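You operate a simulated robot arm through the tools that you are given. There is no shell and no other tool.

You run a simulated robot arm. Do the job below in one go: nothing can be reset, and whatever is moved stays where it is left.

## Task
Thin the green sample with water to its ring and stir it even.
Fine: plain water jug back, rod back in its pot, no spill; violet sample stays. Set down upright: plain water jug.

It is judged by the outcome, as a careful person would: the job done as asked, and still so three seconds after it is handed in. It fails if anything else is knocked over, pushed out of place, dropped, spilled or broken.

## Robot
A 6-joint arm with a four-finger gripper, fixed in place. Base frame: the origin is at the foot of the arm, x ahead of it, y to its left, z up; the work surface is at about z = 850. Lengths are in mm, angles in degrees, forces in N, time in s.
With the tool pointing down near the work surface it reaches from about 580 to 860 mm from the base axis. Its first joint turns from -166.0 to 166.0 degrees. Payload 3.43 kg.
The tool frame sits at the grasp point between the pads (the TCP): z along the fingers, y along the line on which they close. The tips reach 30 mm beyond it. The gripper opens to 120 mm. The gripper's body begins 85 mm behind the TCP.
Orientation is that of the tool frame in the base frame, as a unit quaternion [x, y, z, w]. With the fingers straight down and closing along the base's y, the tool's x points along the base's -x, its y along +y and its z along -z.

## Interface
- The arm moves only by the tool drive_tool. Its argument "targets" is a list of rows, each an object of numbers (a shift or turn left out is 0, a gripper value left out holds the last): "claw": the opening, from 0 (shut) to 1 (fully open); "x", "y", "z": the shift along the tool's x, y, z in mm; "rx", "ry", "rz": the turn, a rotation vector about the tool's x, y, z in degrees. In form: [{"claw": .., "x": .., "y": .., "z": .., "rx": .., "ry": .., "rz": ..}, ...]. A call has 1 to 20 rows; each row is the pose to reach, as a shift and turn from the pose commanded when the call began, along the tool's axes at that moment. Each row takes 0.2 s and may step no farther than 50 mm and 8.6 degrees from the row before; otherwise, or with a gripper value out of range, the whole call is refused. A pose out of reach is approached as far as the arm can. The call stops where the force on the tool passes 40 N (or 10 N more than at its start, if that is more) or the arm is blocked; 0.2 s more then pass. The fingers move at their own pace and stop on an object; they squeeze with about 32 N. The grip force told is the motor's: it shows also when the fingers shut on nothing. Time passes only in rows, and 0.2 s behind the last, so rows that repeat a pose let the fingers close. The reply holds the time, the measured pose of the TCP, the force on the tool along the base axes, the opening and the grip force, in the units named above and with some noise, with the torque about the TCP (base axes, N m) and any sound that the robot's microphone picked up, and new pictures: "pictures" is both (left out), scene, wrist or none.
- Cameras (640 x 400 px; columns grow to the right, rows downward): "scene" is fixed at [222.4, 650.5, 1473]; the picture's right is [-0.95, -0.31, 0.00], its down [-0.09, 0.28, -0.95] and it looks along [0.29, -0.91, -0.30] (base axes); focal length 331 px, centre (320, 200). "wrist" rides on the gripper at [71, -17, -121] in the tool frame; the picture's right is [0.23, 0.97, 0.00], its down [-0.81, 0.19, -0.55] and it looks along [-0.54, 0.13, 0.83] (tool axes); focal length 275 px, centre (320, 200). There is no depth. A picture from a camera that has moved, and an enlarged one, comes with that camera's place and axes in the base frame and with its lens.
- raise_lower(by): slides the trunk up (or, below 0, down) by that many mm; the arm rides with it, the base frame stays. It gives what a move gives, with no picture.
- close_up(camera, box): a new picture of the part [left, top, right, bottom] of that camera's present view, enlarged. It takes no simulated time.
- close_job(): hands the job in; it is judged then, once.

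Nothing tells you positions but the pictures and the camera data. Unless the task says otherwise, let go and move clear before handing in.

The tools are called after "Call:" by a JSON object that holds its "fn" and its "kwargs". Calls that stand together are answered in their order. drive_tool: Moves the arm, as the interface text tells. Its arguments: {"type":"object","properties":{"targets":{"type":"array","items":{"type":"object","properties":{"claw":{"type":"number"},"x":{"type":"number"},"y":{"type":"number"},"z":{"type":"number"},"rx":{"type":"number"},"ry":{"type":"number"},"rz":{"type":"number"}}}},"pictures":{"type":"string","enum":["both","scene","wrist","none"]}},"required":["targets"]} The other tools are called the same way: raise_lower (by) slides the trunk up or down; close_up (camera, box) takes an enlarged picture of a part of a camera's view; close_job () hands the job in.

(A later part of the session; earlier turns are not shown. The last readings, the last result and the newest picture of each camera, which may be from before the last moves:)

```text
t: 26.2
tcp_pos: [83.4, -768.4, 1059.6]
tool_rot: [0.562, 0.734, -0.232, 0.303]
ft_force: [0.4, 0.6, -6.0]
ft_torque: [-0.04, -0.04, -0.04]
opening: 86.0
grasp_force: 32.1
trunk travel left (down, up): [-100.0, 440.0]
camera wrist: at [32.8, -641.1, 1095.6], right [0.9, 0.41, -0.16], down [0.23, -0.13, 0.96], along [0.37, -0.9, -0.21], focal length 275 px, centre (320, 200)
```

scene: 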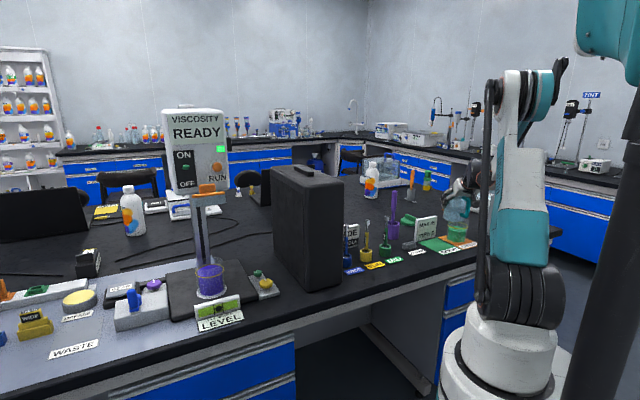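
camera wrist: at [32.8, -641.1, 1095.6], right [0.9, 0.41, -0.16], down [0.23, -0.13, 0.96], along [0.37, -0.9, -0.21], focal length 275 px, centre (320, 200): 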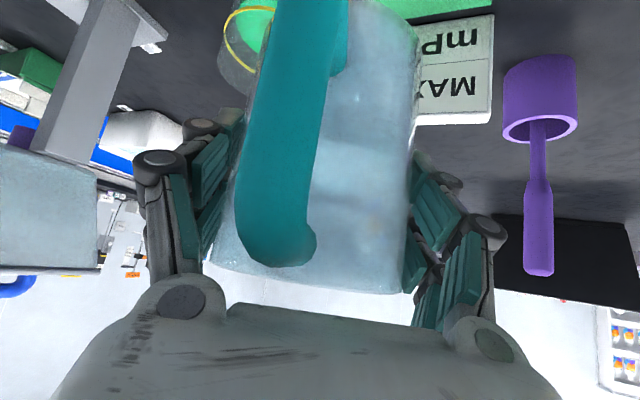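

Transfer is stable and the jug is upright. I'll carry on to the spot just left of the beaker, still high.

Call:
{"fn": "drive_tool", "kwargs": {"targets": [{"x": -7.5, "y": -16.3, "z": 7.4, "rx": 1.5, "rz": 1.5}, {"x": -14.9, "y": -32.7, "z": 14.8, "rx": 3, "rz": 3}, {"x": -22.4, "y": -49, "z": 22.2, "rx": 4.5, "rz": 4.5}, {"x": -29.9, "y": -65.3, "z": 29.5, "rx": 6.1, "rz": 6.1}, {"x": -37.4, "y": -81.6, "z": 36.9, "rx": 7.6, "rz": 7.6}, {"x": -44.8, "y": -98, "z": 44.3, "rx": 9.1, "rz": 9.1}, {"x": -52.3, "y": -114.3, "z": 51.7, "rx": 10.6, "rz": 10.6}, {"x": -52.3, "y": -114.3, "z": 51.7, "rx": 10.6, "rz": 10.6}]}}

Call:
{"fn": "close_up", "kwargs": {"camera": "scene", "box": [410, 180, 510, 260]}}

```text
t: 28.0
tcp_pos: [-8.1, -868.7, 1057.5]
tool_rot: [0.653, 0.654, -0.269, 0.27]
ft_force: [0.2, -0.4, -5.9]
ft_torque: [-0.02, -0.04, -0.03]
opening: 86.0
grasp_force: 31.9
trunk travel left (down, up): [-100.0, 440.0]
camera wrist: at [-24.9, -731.9, 1095.0], right [0.97, 0.16, -0.16], down [0.19, -0.19, 0.96], along [0.13, -0.97, -0.21], focal length 275 px, centre (320, 200)
```

scene: 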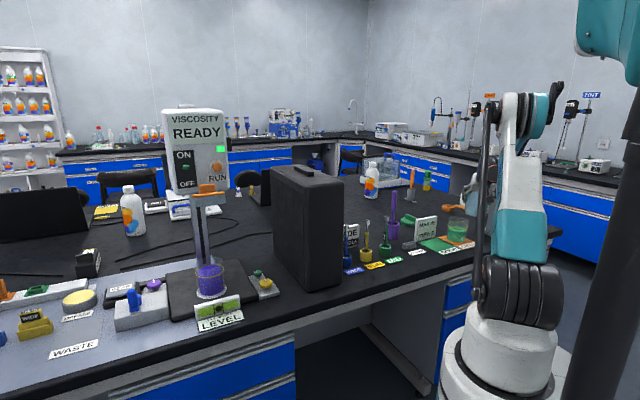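
wrist: 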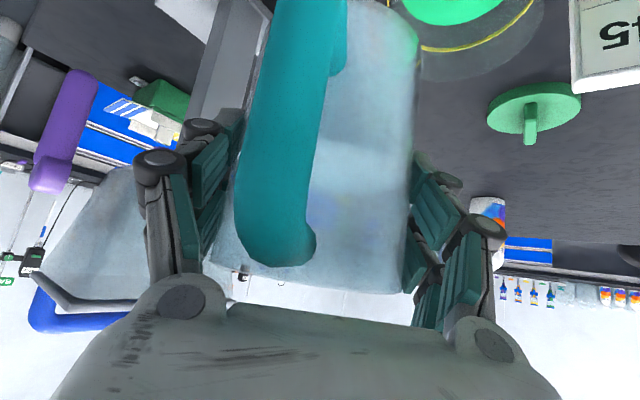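

```text
5.00 times, centred on (460, 220) of scene
camera zoom: at [222.4, 650.5, 1473.0], right [-0.95, -0.31, 0.0], down [-0.09, 0.28, -0.95], along [0.29, -0.91, -0.3], focal length 1654 px, centre (-380, 100)
```

zoom: 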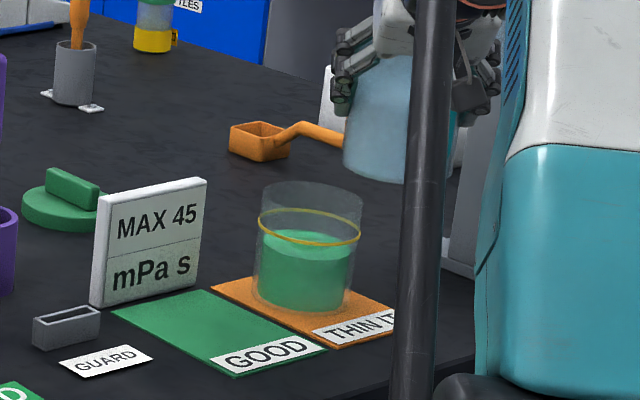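

Now the beaker and its ring are clearly visible and the jug is up to its left. I'll zoom the wrist view to double-check the beaker's exact centre before tilting.

Call:
{"fn": "close_up", "kwargs": {"camera": "wrist", "box": [360, 0, 640, 175]}}

Call:
{"fn": "close_up", "kwargs": {"camera": "scene", "box": [435, 200, 485, 250]}}

```text
2.29 times, centred on (500, 88) of wrist
camera zoom: at [-24.9, -731.9, 1095.0], right [0.97, 0.16, -0.16], down [0.19, -0.19, 0.96], along [0.13, -0.97, -0.21], focal length 629 px, centre (-91, 457)
```

zoom: 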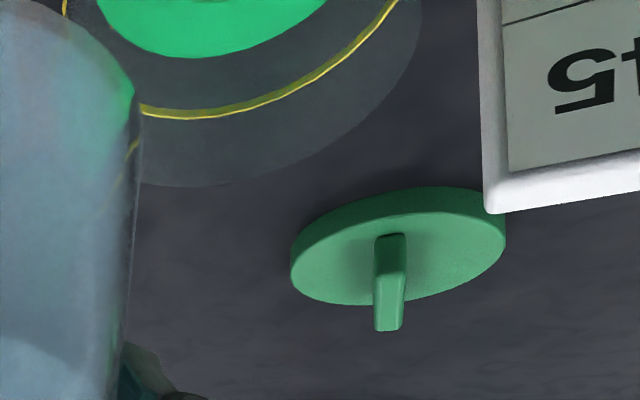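

```text
8.00 times, centred on (460, 225) of scene
camera zoom: at [222.4, 650.5, 1473.0], right [-0.95, -0.31, 0.0], down [-0.09, 0.28, -0.95], along [0.29, -0.91, -0.3], focal length 2646 px, centre (-800, 0)
```

zoom: 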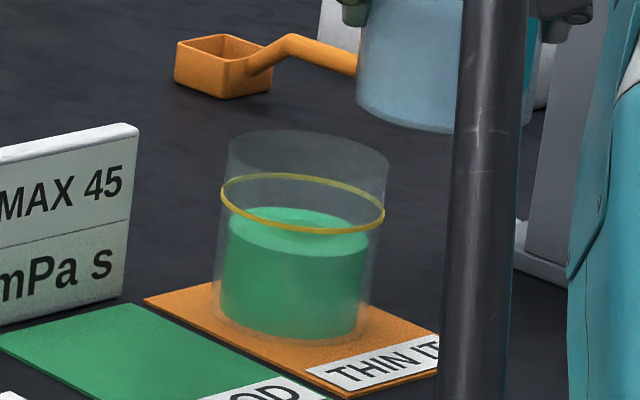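

Beaker centre confirmed near (58, -869), with the rim at about z 938 and the ring at about z 914. I'll tilt the jug sideways toward the beaker to 35°, well before any flow should start.

Call:
{"fn": "drive_tool", "kwargs": {"targets": [{"rx": 3.54, "rz": -3.54}, {"rx": 7.07, "rz": -7.07}, {"rx": 10.61, "rz": -10.61}, {"rx": 14.14, "rz": -14.14}, {"rx": 17.68, "rz": -17.68}, {"rx": 21.21, "rz": -21.21}, {"rx": 24.75, "rz": -24.75}, {"rx": 24.75, "rz": -24.75}]}}

Call:
{"fn": "close_up", "kwargs": {"camera": "scene", "box": [420, 170, 500, 250]}}

```text
t: 29.8
tcp_pos: [-8.0, -868.6, 1060.2]
tool_rot: [0.541, 0.705, -0.454, 0.061]
ft_force: [0.2, 0.8, -5.7]
ft_torque: [-0.06, -0.15, 0.0]
opening: 86.0
grasp_force: 32.6
trunk travel left (down, up): [-100.0, 440.0]
camera wrist: at [-1.5, -732.2, 1099.3], right [0.7, 0.16, -0.69], down [0.71, -0.18, 0.68], along [-0.02, -0.97, -0.25], focal length 275 px, centre (320, 200)
```

scene: 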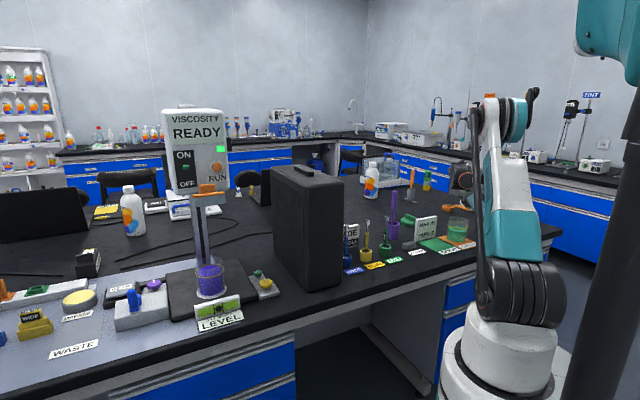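
wrist: 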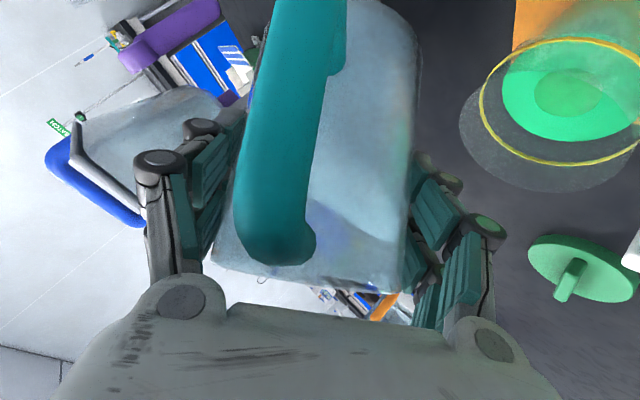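

```text
5.00 times, centred on (460, 210) of scene
camera zoom: at [222.4, 650.5, 1473.0], right [-0.95, -0.31, 0.0], down [-0.09, 0.28, -0.95], along [0.29, -0.91, -0.3], focal length 1654 px, centre (-380, 150)
```

zoom: 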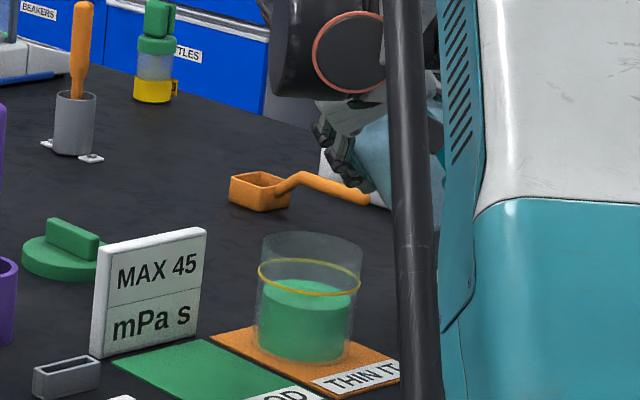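

Both cameras see the beaker well. I'll lower the jug about 50 mm toward the beaker and tilt slightly further to 42°.

Call:
{"fn": "drive_tool", "kwargs": {"targets": [{"x": 7.2, "y": 7.2, "z": 7.2}, {"x": 14.5, "y": 14.4, "z": 14.5, "rx": 1.5, "rz": -1.5}, {"x": 21.7, "y": 21.5, "z": 21.7, "rx": 3, "rz": -3}, {"x": 29, "y": 28.7, "z": 29, "rx": 4.95, "rz": -4.95}, {"x": 29, "y": 28.7, "z": 29, "rx": 4.95, "rz": -4.95}]}}

Call:
{"fn": "close_up", "kwargs": {"camera": "scene", "box": [430, 190, 490, 250]}}

Call:
{"fn": "close_up", "kwargs": {"camera": "wrist", "box": [200, 0, 640, 275]}}

```text
t: 31.0
tcp_pos: [-7.3, -868.6, 1008.7]
tool_rot: [0.512, 0.708, -0.486, 0.017]
ft_force: [-0.2, 0.3, -5.2]
ft_torque: [-0.05, -0.14, -0.01]
opening: 86.0
grasp_force: 32.5
trunk travel left (down, up): [-100.0, 440.0]
camera wrist: at [3.3, -731.9, 1047.2], right [0.61, 0.17, -0.77], down [0.79, -0.18, 0.59], along [-0.04, -0.97, -0.24], focal length 275 px, centre (320, 200)
```

scene: 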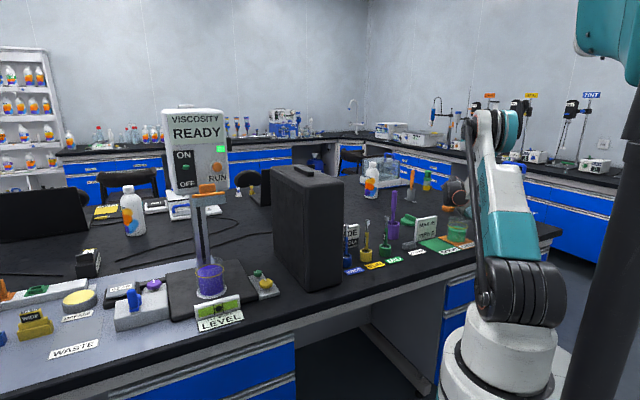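
wrist: 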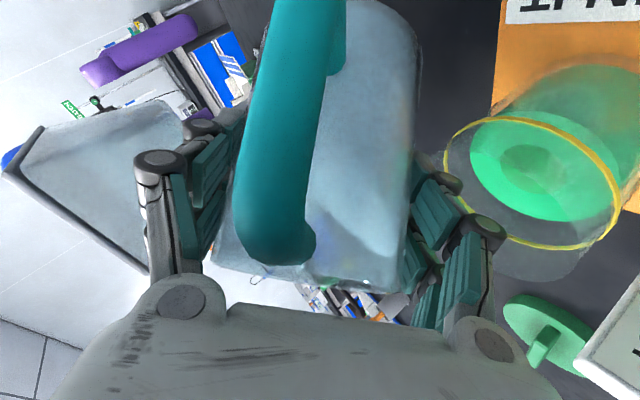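

```text
6.67 times, centred on (460, 220) of scene
camera zoom: at [222.4, 650.5, 1473.0], right [-0.95, -0.31, 0.0], down [-0.09, 0.28, -0.95], along [0.29, -0.91, -0.3], focal length 2205 px, centre (-613, 67)
```

zoom: 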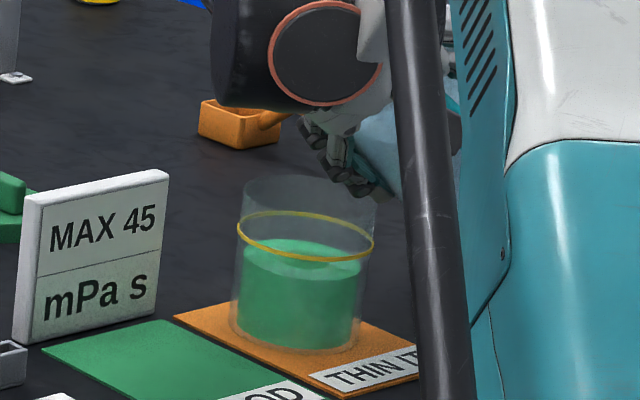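

```text
1.45 times, centred on (420, 138) of wrist
camera zoom: at [3.3, -731.9, 1047.2], right [0.61, 0.17, -0.77], down [0.79, -0.18, 0.59], along [-0.04, -0.97, -0.24], focal length 400 px, centre (174, 291)
```

zoom: 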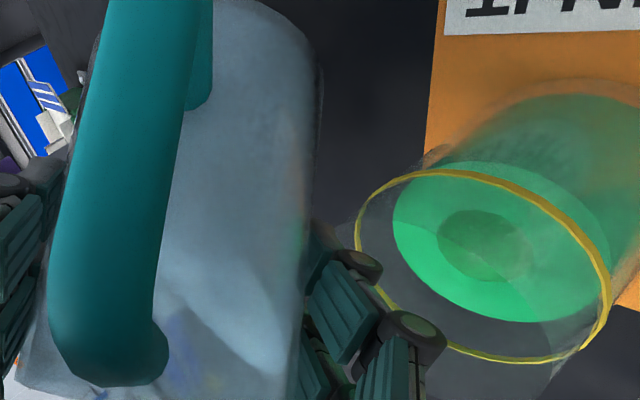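

No flow yet, and nothing is touching. I'll increase the tilt in small steps, watching the level after each one.

Call:
{"fn": "drive_tool", "kwargs": {"targets": [{"rx": 1.06, "rz": -1.06}, {"rx": 2.12, "rz": -2.12}]}}

Call:
{"fn": "close_up", "kwargs": {"camera": "scene", "box": [430, 190, 490, 250]}}

```text
t: 31.6
tcp_pos: [-7.1, -868.5, 1009.6]
tool_rot: [0.5, 0.708, -0.499, -0.002]
ft_force: [0.3, -0.4, -6.2]
ft_torque: [-0.05, -0.16, 0.0]
opening: 85.7
grasp_force: 32.1
trunk travel left (down, up): [-100.0, 440.0]
camera wrist: at [4.7, -731.6, 1047.6], right [0.57, 0.17, -0.8], down [0.82, -0.18, 0.55], along [-0.06, -0.97, -0.24], focal length 275 px, centre (320, 200)
```

scene: 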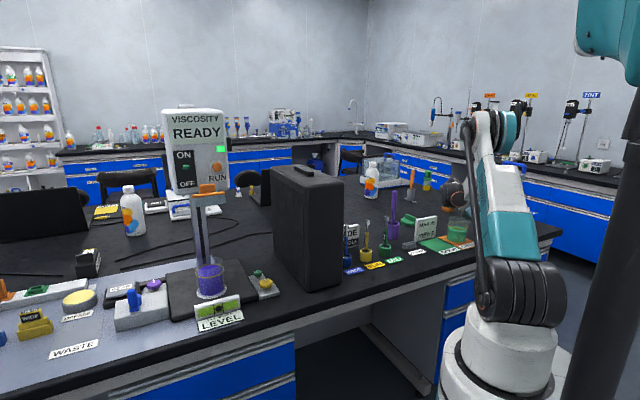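
wrist: 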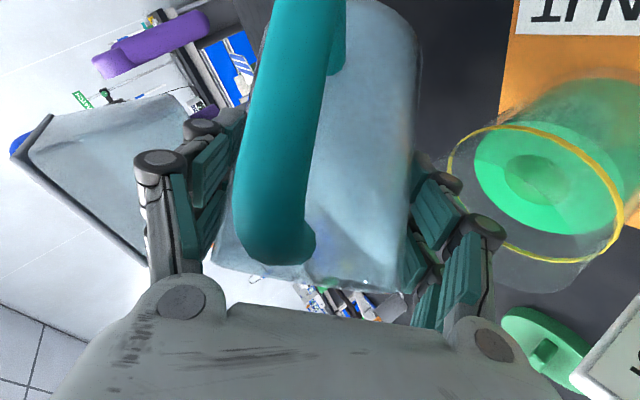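

```text
6.67 times, centred on (460, 220) of scene
camera zoom: at [222.4, 650.5, 1473.0], right [-0.95, -0.31, 0.0], down [-0.09, 0.28, -0.95], along [0.29, -0.91, -0.3], focal length 2205 px, centre (-613, 67)
```

zoom: 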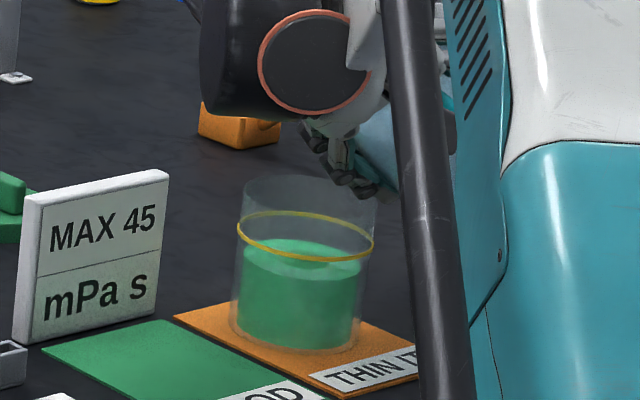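

No flow yet at 45°. Next small step.

Call:
{"fn": "drive_tool", "kwargs": {"targets": [{"rx": 0.71, "rz": -0.71}, {"rx": 1.41, "rz": -1.41}]}}

Call:
{"fn": "close_up", "kwargs": {"camera": "scene", "box": [430, 190, 490, 250]}}

Call:
{"fn": "close_up", "kwargs": {"camera": "wrist", "box": [320, 100, 640, 300]}}

```text
t: 32.2
tcp_pos: [-7.3, -867.8, 1008.0]
tool_rot: [0.491, 0.708, -0.508, -0.013]
ft_force: [-0.3, 0.1, -5.6]
ft_torque: [-0.08, -0.14, 0.04]
opening: 85.8
grasp_force: 31.5
trunk travel left (down, up): [-100.0, 440.0]
camera wrist: at [6.6, -731.9, 1046.8], right [0.54, 0.17, -0.82], down [0.84, -0.18, 0.52], along [-0.07, -0.97, -0.24], focal length 275 px, centre (320, 200)
```

scene: 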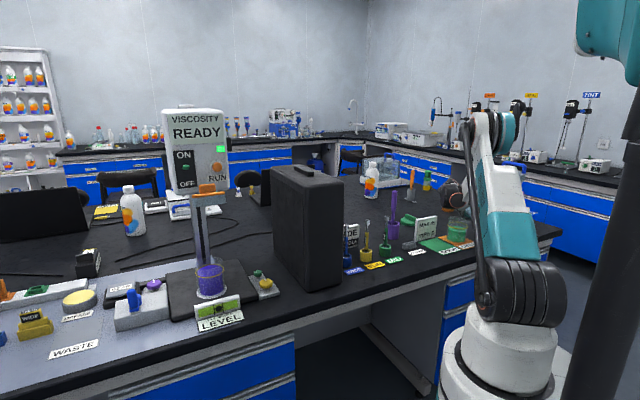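
wrist: 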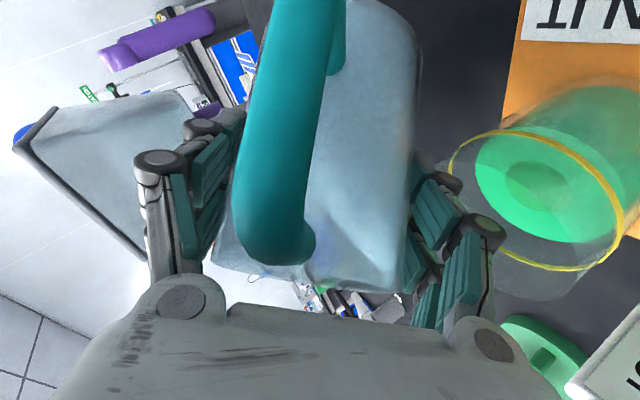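

```text
6.67 times, centred on (460, 220) of scene
camera zoom: at [222.4, 650.5, 1473.0], right [-0.95, -0.31, 0.0], down [-0.09, 0.28, -0.95], along [0.29, -0.91, -0.3], focal length 2205 px, centre (-613, 67)
```

zoom: 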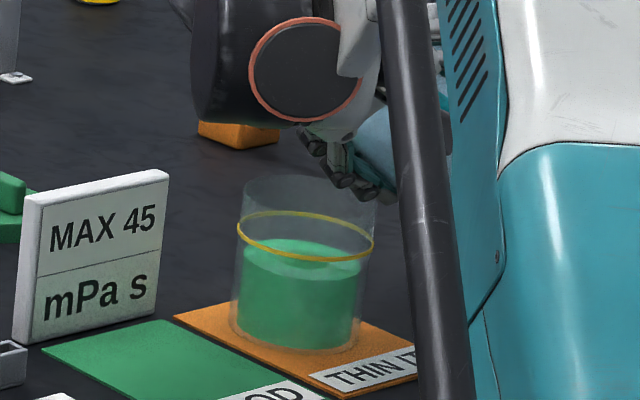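

```text
2.00 times, centred on (480, 200) of wrist
camera zoom: at [6.6, -731.9, 1046.8], right [0.54, 0.17, -0.82], down [0.84, -0.18, 0.52], along [-0.07, -0.97, -0.24], focal length 551 px, centre (0, 200)
```

zoom: 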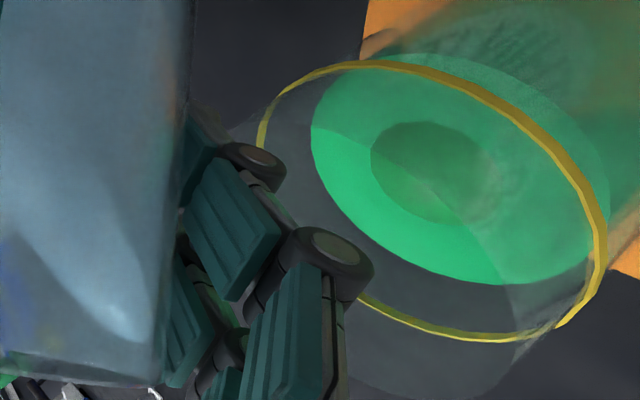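

The lip sits right over the beaker's centre, about 60 mm above its rim. Still no flow at 47°, so another step.

Call:
{"fn": "drive_tool", "kwargs": {"targets": [{"rx": 0.71, "rz": -0.71}, {"rx": 1.41, "rz": -1.41}]}}

Call:
{"fn": "close_up", "kwargs": {"camera": "scene", "box": [430, 190, 490, 250]}}

```text
t: 32.8
tcp_pos: [-8.4, -869.9, 1009.9]
tool_rot: [0.482, 0.707, -0.516, -0.026]
ft_force: [0.4, 0.3, -5.8]
ft_torque: [-0.03, -0.2, 0.0]
opening: 85.9
grasp_force: 31.9
trunk travel left (down, up): [-100.0, 440.0]
camera wrist: at [7.6, -732.8, 1046.8], right [0.52, 0.17, -0.84], down [0.85, -0.18, 0.49], along [-0.07, -0.97, -0.24], focal length 275 px, centre (320, 200)
```

scene: 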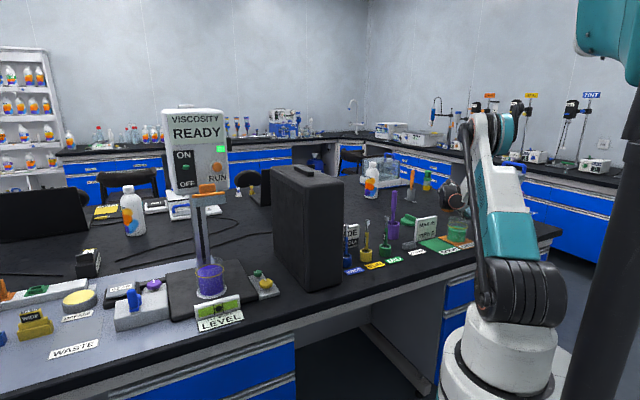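
wrist: 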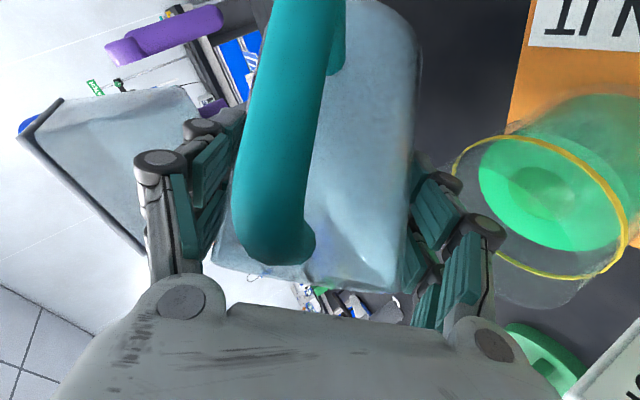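

```text
6.67 times, centred on (460, 220) of scene
camera zoom: at [222.4, 650.5, 1473.0], right [-0.95, -0.31, 0.0], down [-0.09, 0.28, -0.95], along [0.29, -0.91, -0.3], focal length 2205 px, centre (-613, 67)
```

zoom: 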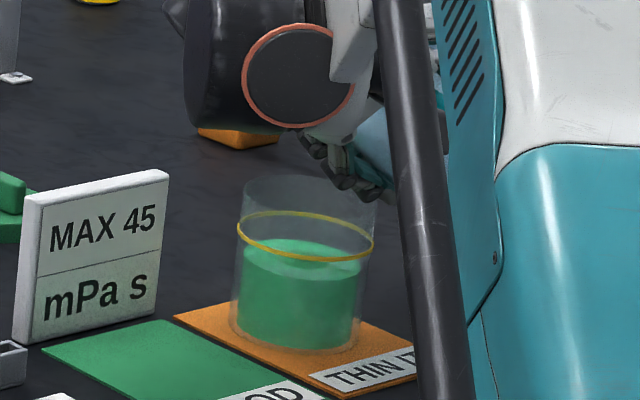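

Still holding; the water line is approaching the lip. I'll go in 1.5° steps.

Call:
{"fn": "drive_tool", "kwargs": {"targets": [{"rx": 0.53, "rz": -0.53}, {"rx": 1.06, "rz": -1.06}]}}

Call:
{"fn": "close_up", "kwargs": {"camera": "scene", "box": [430, 190, 490, 250]}}

```text
t: 33.4
tcp_pos: [-7.5, -868.6, 1009.8]
tool_rot: [0.474, 0.708, -0.523, -0.033]
ft_force: [1.2, -0.5, -5.9]
ft_torque: [-0.04, -0.17, -0.02]
opening: 85.7
grasp_force: 32.4
trunk travel left (down, up): [-100.0, 440.0]
camera wrist: at [8.6, -732.2, 1046.4], right [0.49, 0.17, -0.85], down [0.87, -0.18, 0.46], along [-0.08, -0.97, -0.23], focal length 275 px, centre (320, 200)
```

scene: 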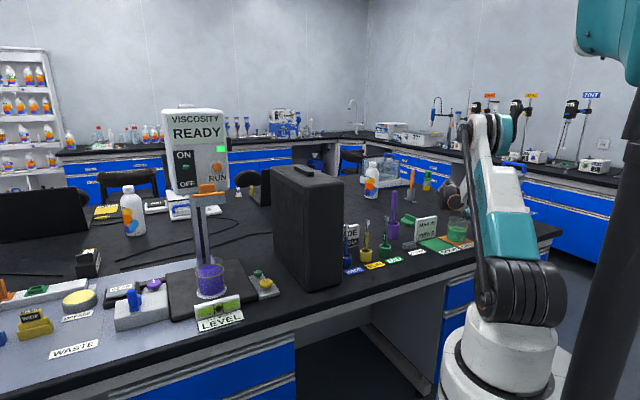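
wrist: 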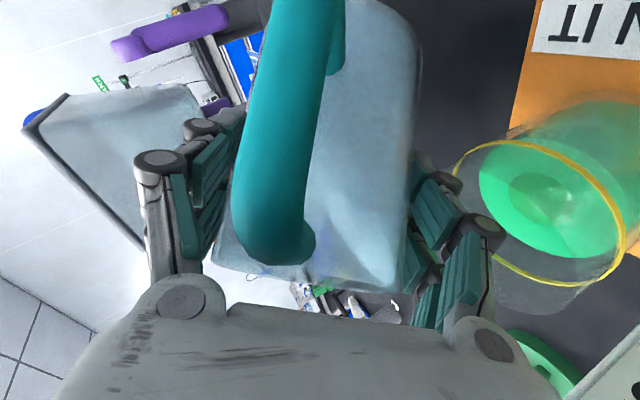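

```text
6.67 times, centred on (460, 220) of scene
camera zoom: at [222.4, 650.5, 1473.0], right [-0.95, -0.31, 0.0], down [-0.09, 0.28, -0.95], along [0.29, -0.91, -0.3], focal length 2205 px, centre (-613, 67)
```

zoom: 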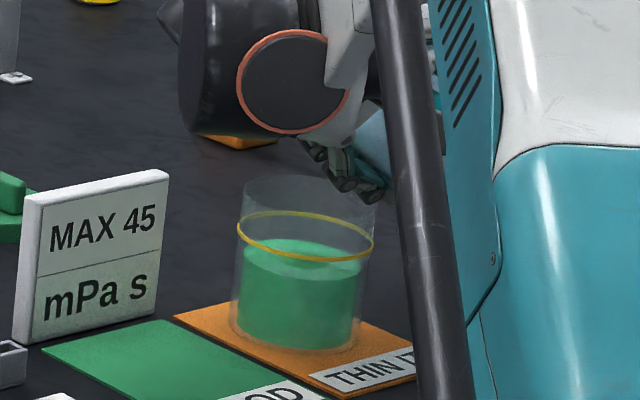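

No change at 50.5°. Continuing.

Call:
{"fn": "drive_tool", "kwargs": {"targets": [{"rx": 0.71, "rz": -0.71}, {"rx": 1.41, "rz": -1.41}]}}

Call:
{"fn": "close_up", "kwargs": {"camera": "scene", "box": [430, 190, 490, 250]}}

Call:
{"fn": "close_up", "kwargs": {"camera": "wrist", "box": [200, 0, 440, 310]}}

```text
t: 34.0
tcp_pos: [-7.5, -869.2, 1009.0]
tool_rot: [0.465, 0.707, -0.531, -0.047]
ft_force: [0.2, 0.1, -6.0]
ft_torque: [-0.07, -0.17, 0.01]
opening: 85.7
grasp_force: 31.9
trunk travel left (down, up): [-100.0, 440.0]
camera wrist: at [9.4, -732.3, 1045.2], right [0.46, 0.17, -0.87], down [0.88, -0.18, 0.43], along [-0.09, -0.97, -0.23], focal length 275 px, centre (320, 200)
```

scene: 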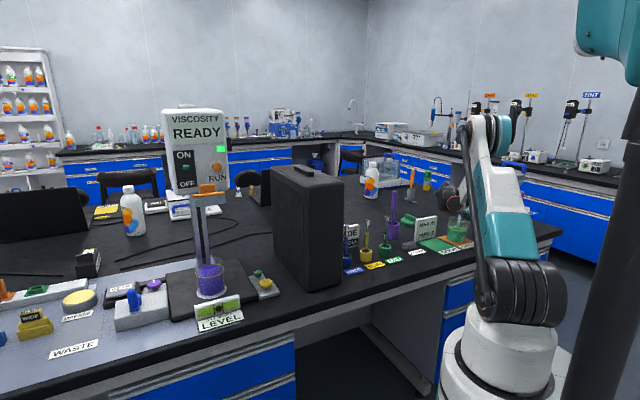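
wrist: 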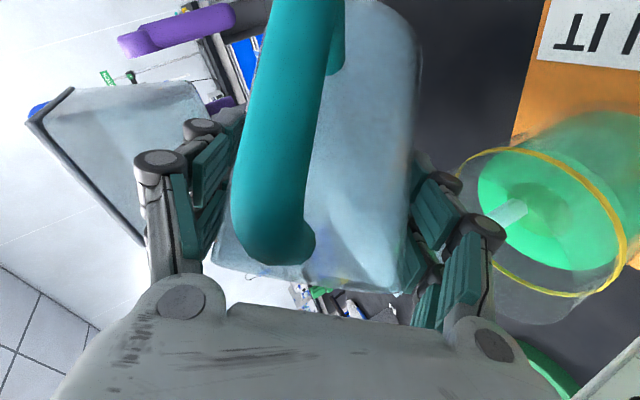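

```text
6.67 times, centred on (460, 220) of scene
camera zoom: at [222.4, 650.5, 1473.0], right [-0.95, -0.31, 0.0], down [-0.09, 0.28, -0.95], along [0.29, -0.91, -0.3], focal length 2205 px, centre (-613, 67)
```

zoom: 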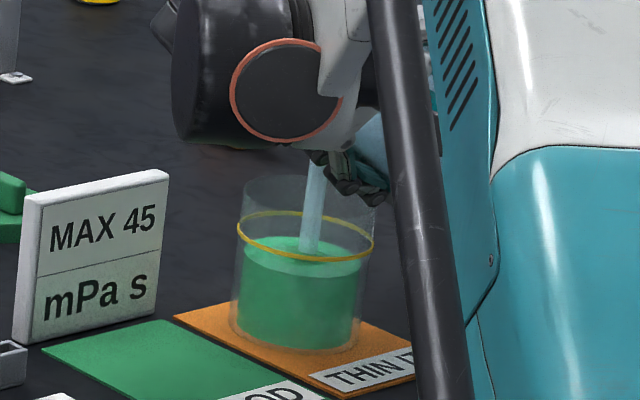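

```text
1.29 times, centred on (320, 155) of wrist
camera zoom: at [9.4, -732.3, 1045.2], right [0.46, 0.17, -0.87], down [0.88, -0.18, 0.43], along [-0.09, -0.97, -0.23], focal length 355 px, centre (320, 258)
```

zoom: 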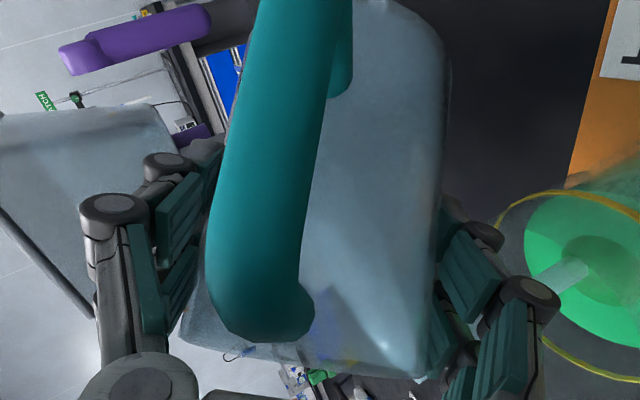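

Flow has started, a clean stream into the centre of the beaker. I'll hold this tilt briefly and check the level.

Call:
{"fn": "drive_tool", "kwargs": {"targets": [{"z": 0}, {"z": 0}, {"z": 0}]}}

Call:
{"fn": "close_up", "kwargs": {"camera": "scene", "box": [435, 200, 485, 250]}}

```text
t: 34.8
tcp_pos: [-8.3, -869.5, 1007.9]
tool_rot: [0.466, 0.707, -0.53, -0.047]
ft_force: [0.6, 0.8, -5.6]
ft_torque: [-0.04, -0.2, -0.02]
opening: 85.5
grasp_force: 31.7
trunk travel left (down, up): [-100.0, 440.0]
camera wrist: at [9.3, -732.3, 1045.2], right [0.46, 0.17, -0.87], down [0.88, -0.18, 0.43], along [-0.09, -0.97, -0.23], focal length 275 px, centre (320, 200)
```

scene: 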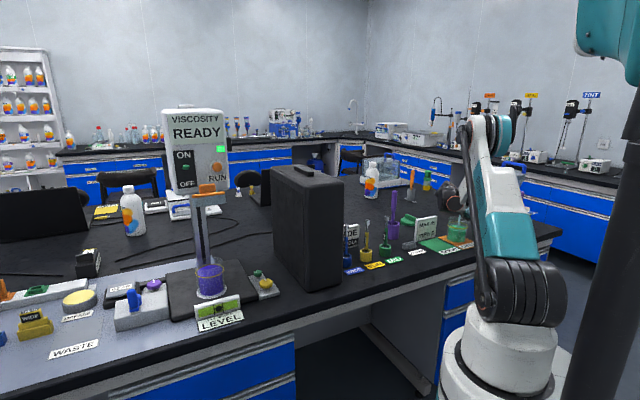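
wrist: 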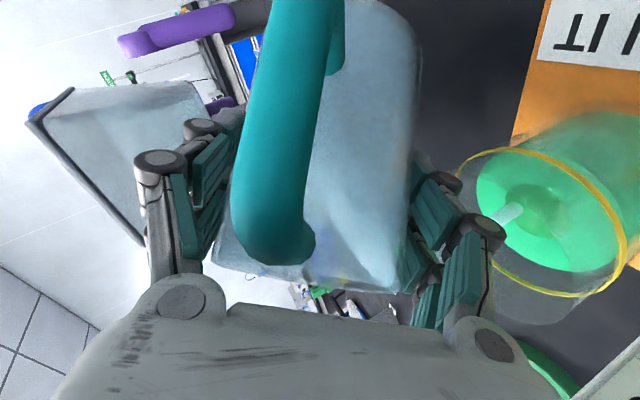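

```text
8.00 times, centred on (460, 225) of scene
camera zoom: at [222.4, 650.5, 1473.0], right [-0.95, -0.31, 0.0], down [-0.09, 0.28, -0.95], along [0.29, -0.91, -0.3], focal length 2646 px, centre (-800, 0)
```

zoom: 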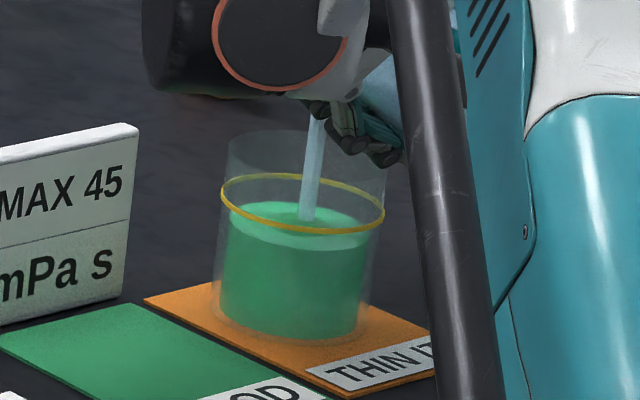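

The level has risen by about a quarter of the way. I'll tilt a touch more and keep checking.

Call:
{"fn": "drive_tool", "kwargs": {"targets": [{"rx": 0.71, "rz": -0.71}, {"rx": 0.71, "rz": -0.71}, {"rx": 0.71, "rz": -0.71}, {"rx": 0.71, "rz": -0.71}]}}

Call:
{"fn": "close_up", "kwargs": {"camera": "scene", "box": [435, 200, 485, 250]}}

```text
t: 35.8
tcp_pos: [-7.6, -869.3, 1009.7]
tool_rot: [0.461, 0.706, -0.535, -0.053]
ft_force: [-0.6, -0.6, -4.7]
ft_torque: [0.01, -0.18, -0.01]
opening: 85.8
grasp_force: 32.0
trunk travel left (down, up): [-100.0, 440.0]
camera wrist: at [10.2, -732.1, 1045.3], right [0.45, 0.17, -0.88], down [0.89, -0.18, 0.42], along [-0.09, -0.97, -0.23], focal length 275 px, centre (320, 200)
```

scene: 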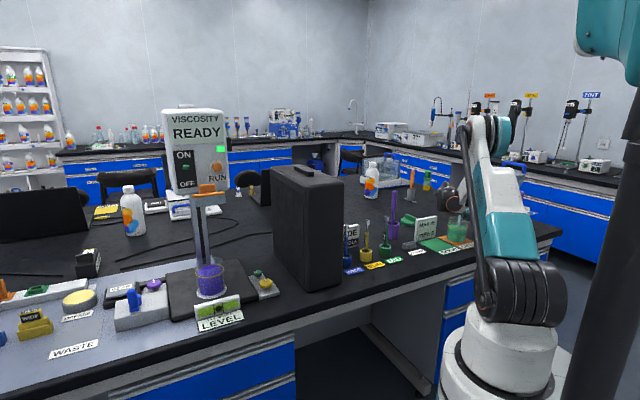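
wrist: 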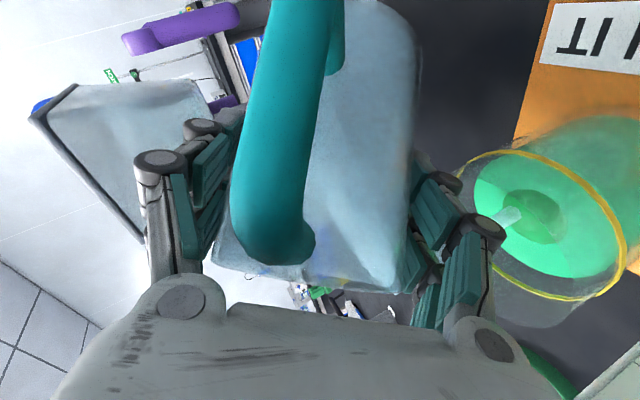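

```text
8.00 times, centred on (460, 225) of scene
camera zoom: at [222.4, 650.5, 1473.0], right [-0.95, -0.31, 0.0], down [-0.09, 0.28, -0.95], along [0.29, -0.91, -0.3], focal length 2646 px, centre (-800, 0)
```

zoom: 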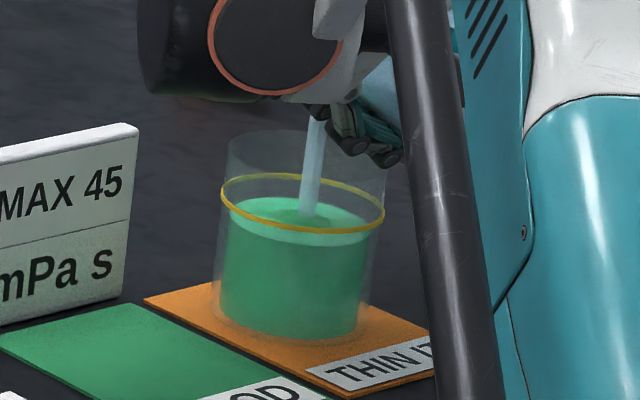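

About halfway to the ring. I'll keep the same tilt another second.

Call:
{"fn": "drive_tool", "kwargs": {"targets": [{"rx": 0.35, "rz": -0.35}, {"rx": 0.35, "rz": -0.35}, {"rx": 0.35, "rz": -0.35}, {"rx": 0.35, "rz": -0.35}]}}

Call:
{"fn": "close_up", "kwargs": {"camera": "scene", "box": [440, 210, 476, 246]}}

Call:
{"fn": "close_up", "kwargs": {"camera": "wrist", "box": [440, 100, 640, 330]}}

```text
t: 36.8
tcp_pos: [-6.4, -868.6, 1009.2]
tool_rot: [0.458, 0.706, -0.537, -0.055]
ft_force: [0.4, -0.6, -5.6]
ft_torque: [-0.05, -0.21, -0.01]
opening: 85.7
grasp_force: 31.5
trunk travel left (down, up): [-100.0, 440.0]
camera wrist: at [11.1, -731.8, 1044.9], right [0.44, 0.17, -0.88], down [0.89, -0.18, 0.41], along [-0.09, -0.97, -0.23], focal length 275 px, centre (320, 200)
```

scene: 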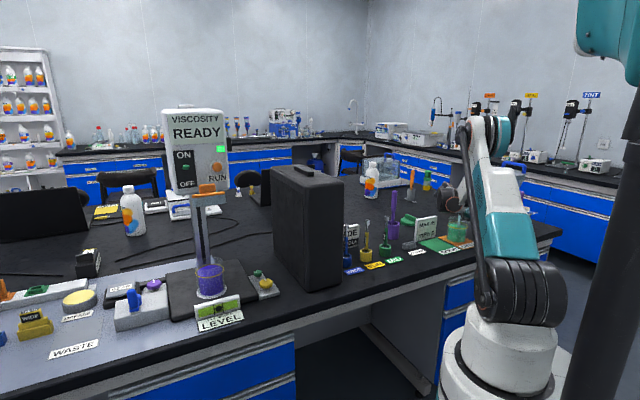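
wrist: 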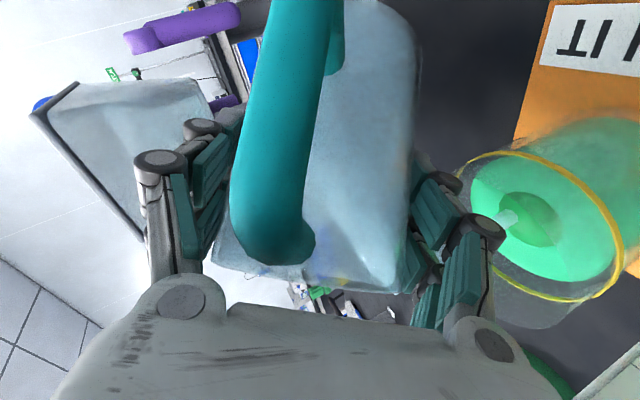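

```text
11.11 times, centred on (458, 228) of scene
camera zoom: at [222.4, 650.5, 1473.0], right [-0.95, -0.31, 0.0], down [-0.09, 0.28, -0.95], along [0.29, -0.91, -0.3], focal length 3675 px, centre (-1213, -111)
```

zoom: 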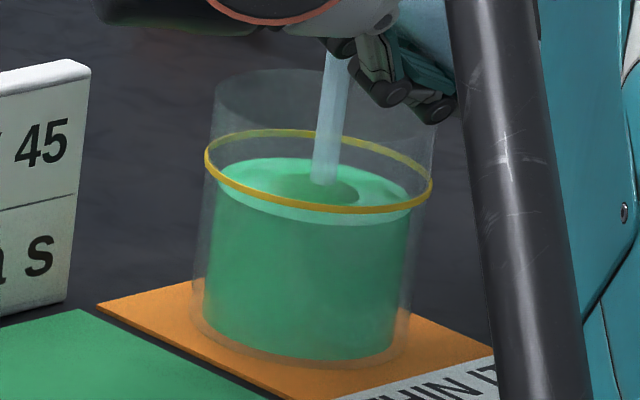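

```text
1.74 times, centred on (540, 215) of wrist
camera zoom: at [11.1, -731.8, 1044.9], right [0.44, 0.17, -0.88], down [0.89, -0.18, 0.41], along [-0.09, -0.97, -0.23], focal length 479 px, centre (-63, 174)
```

zoom: 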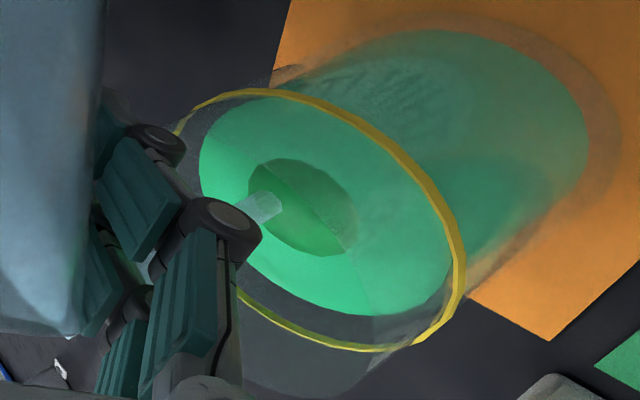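

About 8 mm below the ring still. I'll hold a bit longer with a slight tilt increase.

Call:
{"fn": "drive_tool", "kwargs": {"targets": [{"rx": 0.35, "rz": -0.35}, {"rx": 0.35, "rz": -0.35}, {"rx": 0.35, "rz": -0.35}, {"rx": 0.35, "rz": -0.35}], "pictures": "none"}}

Call:
{"fn": "close_up", "kwargs": {"camera": "scene", "box": [440, 210, 476, 246]}}

```text
t: 37.8
tcp_pos: [-7.1, -868.9, 1009.4]
tool_rot: [0.456, 0.706, -0.538, -0.059]
ft_force: [-0.1, 0.0, -4.6]
ft_torque: [-0.05, -0.17, -0.04]
opening: 85.9
grasp_force: 32.3
trunk travel left (down, up): [-100.0, 440.0]
```

```text
11.11 times, centred on (458, 228) of scene
camera zoom: at [222.4, 650.5, 1473.0], right [-0.95, -0.31, 0.0], down [-0.09, 0.28, -0.95], along [0.29, -0.91, -0.3], focal length 3675 px, centre (-1213, -111)
```

zoom: 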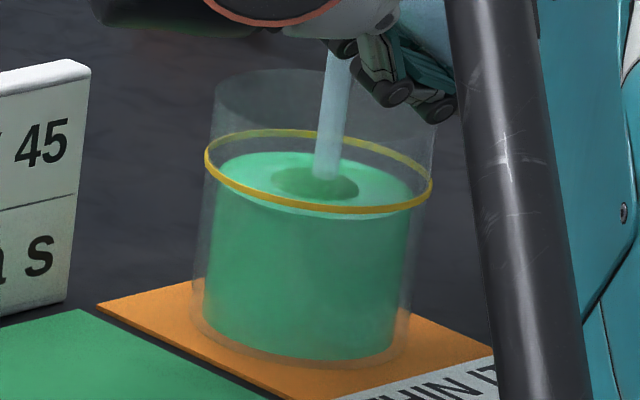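

About 6 mm to go. Same again.

Call:
{"fn": "drive_tool", "kwargs": {"targets": [{"rx": 0.35, "rz": -0.35}, {"rx": 0.35, "rz": -0.35}, {"rx": 0.35, "rz": -0.35}, {"rx": 0.35, "rz": -0.35}], "pictures": "none"}}

Call:
{"fn": "close_up", "kwargs": {"camera": "scene", "box": [440, 210, 476, 246]}}

```text
t: 38.8
tcp_pos: [-6.8, -867.9, 1009.1]
tool_rot: [0.454, 0.705, -0.541, -0.062]
ft_force: [0.2, -0.1, -4.9]
ft_torque: [-0.05, -0.19, 0.02]
opening: 85.8
grasp_force: 31.2
trunk travel left (down, up): [-100.0, 440.0]
```

```text
11.11 times, centred on (458, 228) of scene
camera zoom: at [222.4, 650.5, 1473.0], right [-0.95, -0.31, 0.0], down [-0.09, 0.28, -0.95], along [0.29, -0.91, -0.3], focal length 3675 px, centre (-1213, -111)
```

zoom: 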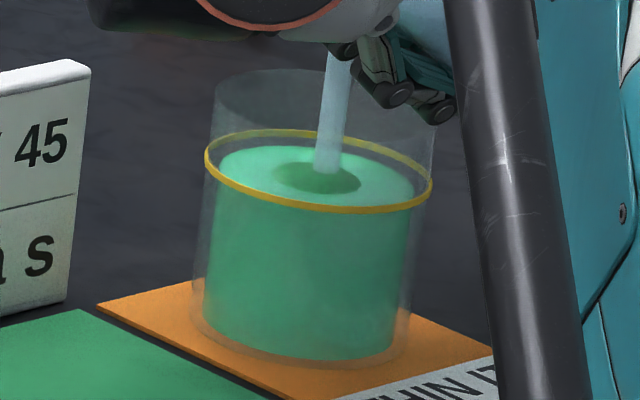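

About 3 mm to go. A shorter hold now.

Call:
{"fn": "drive_tool", "kwargs": {"targets": [{"z": 0}, {"z": 0}], "pictures": "none"}}

Call:
{"fn": "close_up", "kwargs": {"camera": "scene", "box": [440, 210, 476, 246]}}

Call:
{"fn": "close_up", "kwargs": {"camera": "wrist", "box": [440, 100, 640, 330]}}

```text
t: 39.4
tcp_pos: [-8.6, -868.7, 1008.8]
tool_rot: [0.454, 0.705, -0.541, -0.062]
ft_force: [-0.4, 0.4, -5.5]
ft_torque: [-0.04, -0.18, -0.04]
opening: 85.4
grasp_force: 32.4
trunk travel left (down, up): [-100.0, 440.0]
```

```text
11.11 times, centred on (458, 228) of scene
camera zoom: at [222.4, 650.5, 1473.0], right [-0.95, -0.31, 0.0], down [-0.09, 0.28, -0.95], along [0.29, -0.91, -0.3], focal length 3675 px, centre (-1213, -111)
```

zoom: 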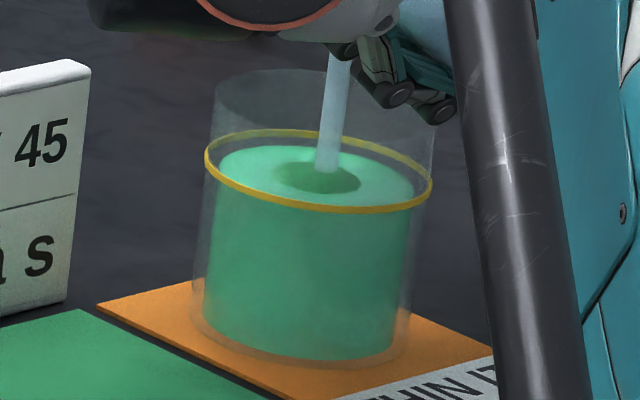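

```text
1.74 times, centred on (540, 215) of wrist
camera zoom: at [11.4, -731.4, 1045.1], right [0.42, 0.17, -0.89], down [0.9, -0.18, 0.4], along [-0.1, -0.97, -0.23], focal length 479 px, centre (-63, 174)
```

zoom: 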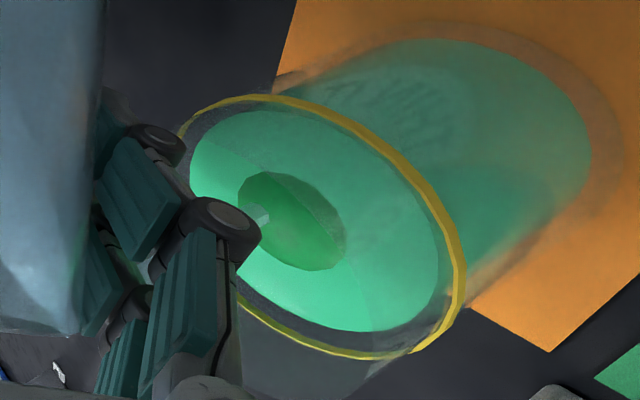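

The flow is nearly balanced at this tilt, and the level is about 3 mm short of the ring's middle. I'll add a touch more tilt.

Call:
{"fn": "drive_tool", "kwargs": {"targets": [{"rx": 0.35, "rz": -0.35}, {"rx": 0.5, "rz": -0.5}, {"rx": 0.5, "rz": -0.5}], "pictures": "none"}}

Call:
{"fn": "close_up", "kwargs": {"camera": "scene", "box": [446, 214, 472, 230]}}

```text
t: 40.2
tcp_pos: [-6.8, -868.7, 1009.6]
tool_rot: [0.45, 0.705, -0.544, -0.067]
ft_force: [-0.5, -0.3, -5.1]
ft_torque: [-0.06, -0.2, -0.01]
opening: 85.7
grasp_force: 32.8
trunk travel left (down, up): [-100.0, 440.0]
```

```text
16.00 times, centred on (459, 222) of scene
camera zoom: at [222.4, 650.5, 1473.0], right [-0.95, -0.31, 0.0], down [-0.09, 0.28, -0.95], along [0.29, -0.91, -0.3], focal length 5293 px, centre (-1904, -152)
```

zoom: 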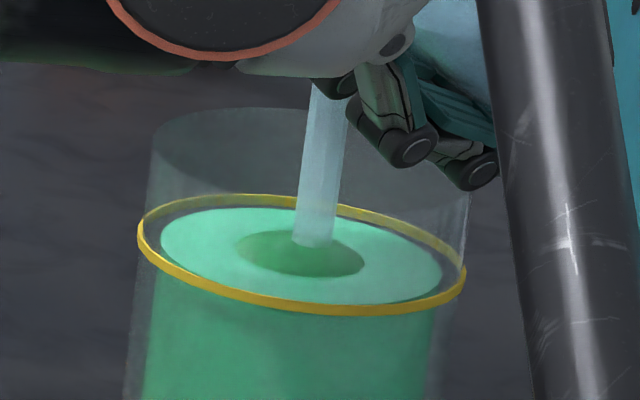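

The liquid is now concentric with the ring, so it's at the ring. I'll tilt back promptly to stop the flow and check the level.

Call:
{"fn": "drive_tool", "kwargs": {"targets": [{"rx": -6.01, "rz": 6.01}, {"rx": -12.02, "rz": 12.02}], "pictures": "none"}}

Call:
{"fn": "close_up", "kwargs": {"camera": "scene", "box": [446, 214, 472, 230]}}

Call:
{"fn": "close_up", "kwargs": {"camera": "wrist", "box": [380, 60, 640, 330]}}

```text
t: 40.8
tcp_pos: [-6.0, -867.9, 1009.9]
tool_rot: [0.528, 0.706, -0.471, 0.039]
ft_force: [0.4, 0.4, -4.6]
ft_torque: [-0.02, -0.11, 0.02]
opening: 85.6
grasp_force: 31.3
trunk travel left (down, up): [-100.0, 440.0]
```

```text
16.00 times, centred on (459, 222) of scene
camera zoom: at [222.4, 650.5, 1473.0], right [-0.95, -0.31, 0.0], down [-0.09, 0.28, -0.95], along [0.29, -0.91, -0.3], focal length 5293 px, centre (-1904, -152)
```

zoom: 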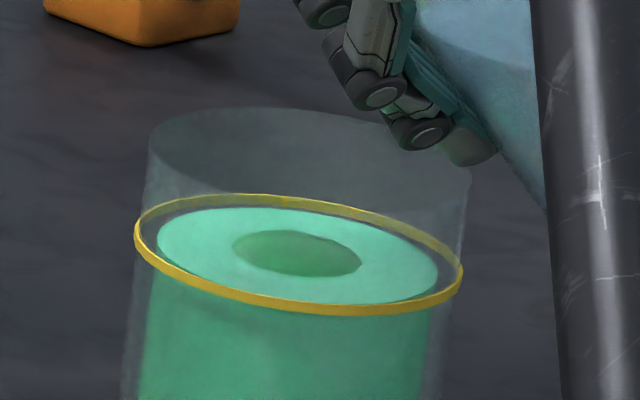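

```text
1.48 times, centred on (510, 195) of wrist
camera zoom: at [2.5, -731.2, 1048.9], right [0.66, 0.17, -0.73], down [0.75, -0.18, 0.63], along [-0.03, -0.97, -0.25], focal length 408 px, centre (38, 207)
```

zoom: 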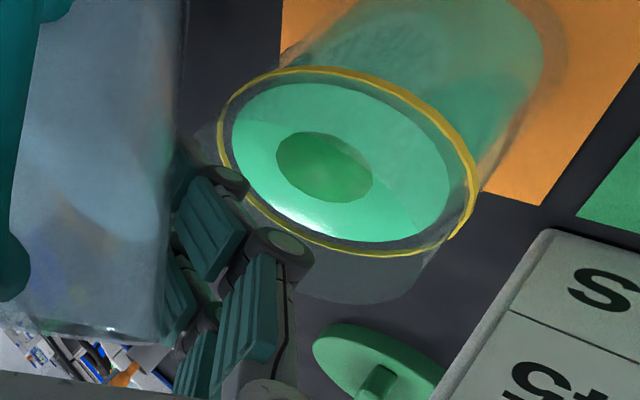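

The beaker's liquid is right at the ring and the flow has stopped. Now I'll bring the jug upright while raising it clear of the beaker.

Call:
{"fn": "drive_tool", "kwargs": {"targets": [{"x": -6.6, "y": -7.5, "z": -6.6, "rx": -5.66, "rz": 5.66}, {"x": -17.7, "y": -20, "z": -17.7, "rx": -11.31, "rz": 11.31}, {"x": -28.7, "y": -32.5, "z": -28.7, "rx": -16.97, "rz": 16.97}, {"x": -33.1, "y": -37.5, "z": -33.1, "rx": -22.63, "rz": 22.63}, {"x": -33.1, "y": -37.5, "z": -33.1, "rx": -27.37, "rz": 27.37}, {"x": -33.1, "y": -37.5, "z": -33.1, "rx": -27.37, "rz": 27.37}]}}

Call:
{"fn": "close_up", "kwargs": {"camera": "scene", "box": [440, 190, 490, 246]}}

```text
t: 42.2
tcp_pos: [-6.7, -871.1, 1068.3]
tool_rot: [0.653, 0.654, -0.268, 0.271]
ft_force: [-0.5, 0.1, -5.3]
ft_torque: [-0.06, -0.04, 0.01]
opening: 85.7
grasp_force: 32.6
trunk travel left (down, up): [-100.0, 440.0]
camera wrist: at [-24.5, -732.7, 1104.8], right [0.97, 0.16, -0.16], down [0.19, -0.19, 0.96], along [0.13, -0.97, -0.21], focal length 275 px, centre (320, 200)
```

scene: 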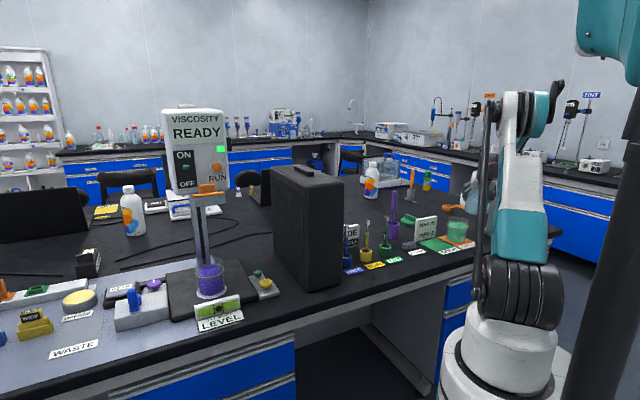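
wrist: 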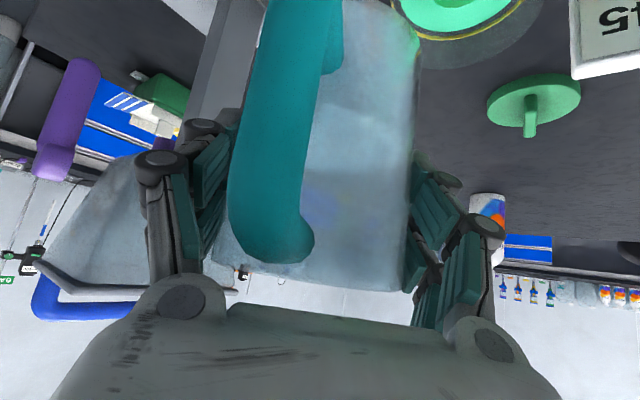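

```text
7.14 times, centred on (465, 218) of scene
camera zoom: at [222.4, 650.5, 1473.0], right [-0.95, -0.31, 0.0], down [-0.09, 0.28, -0.95], along [0.29, -0.91, -0.3], focal length 2363 px, centre (-716, 71)
```

zoom: 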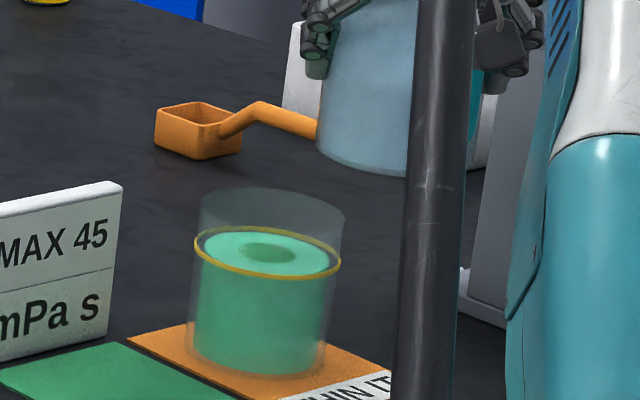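

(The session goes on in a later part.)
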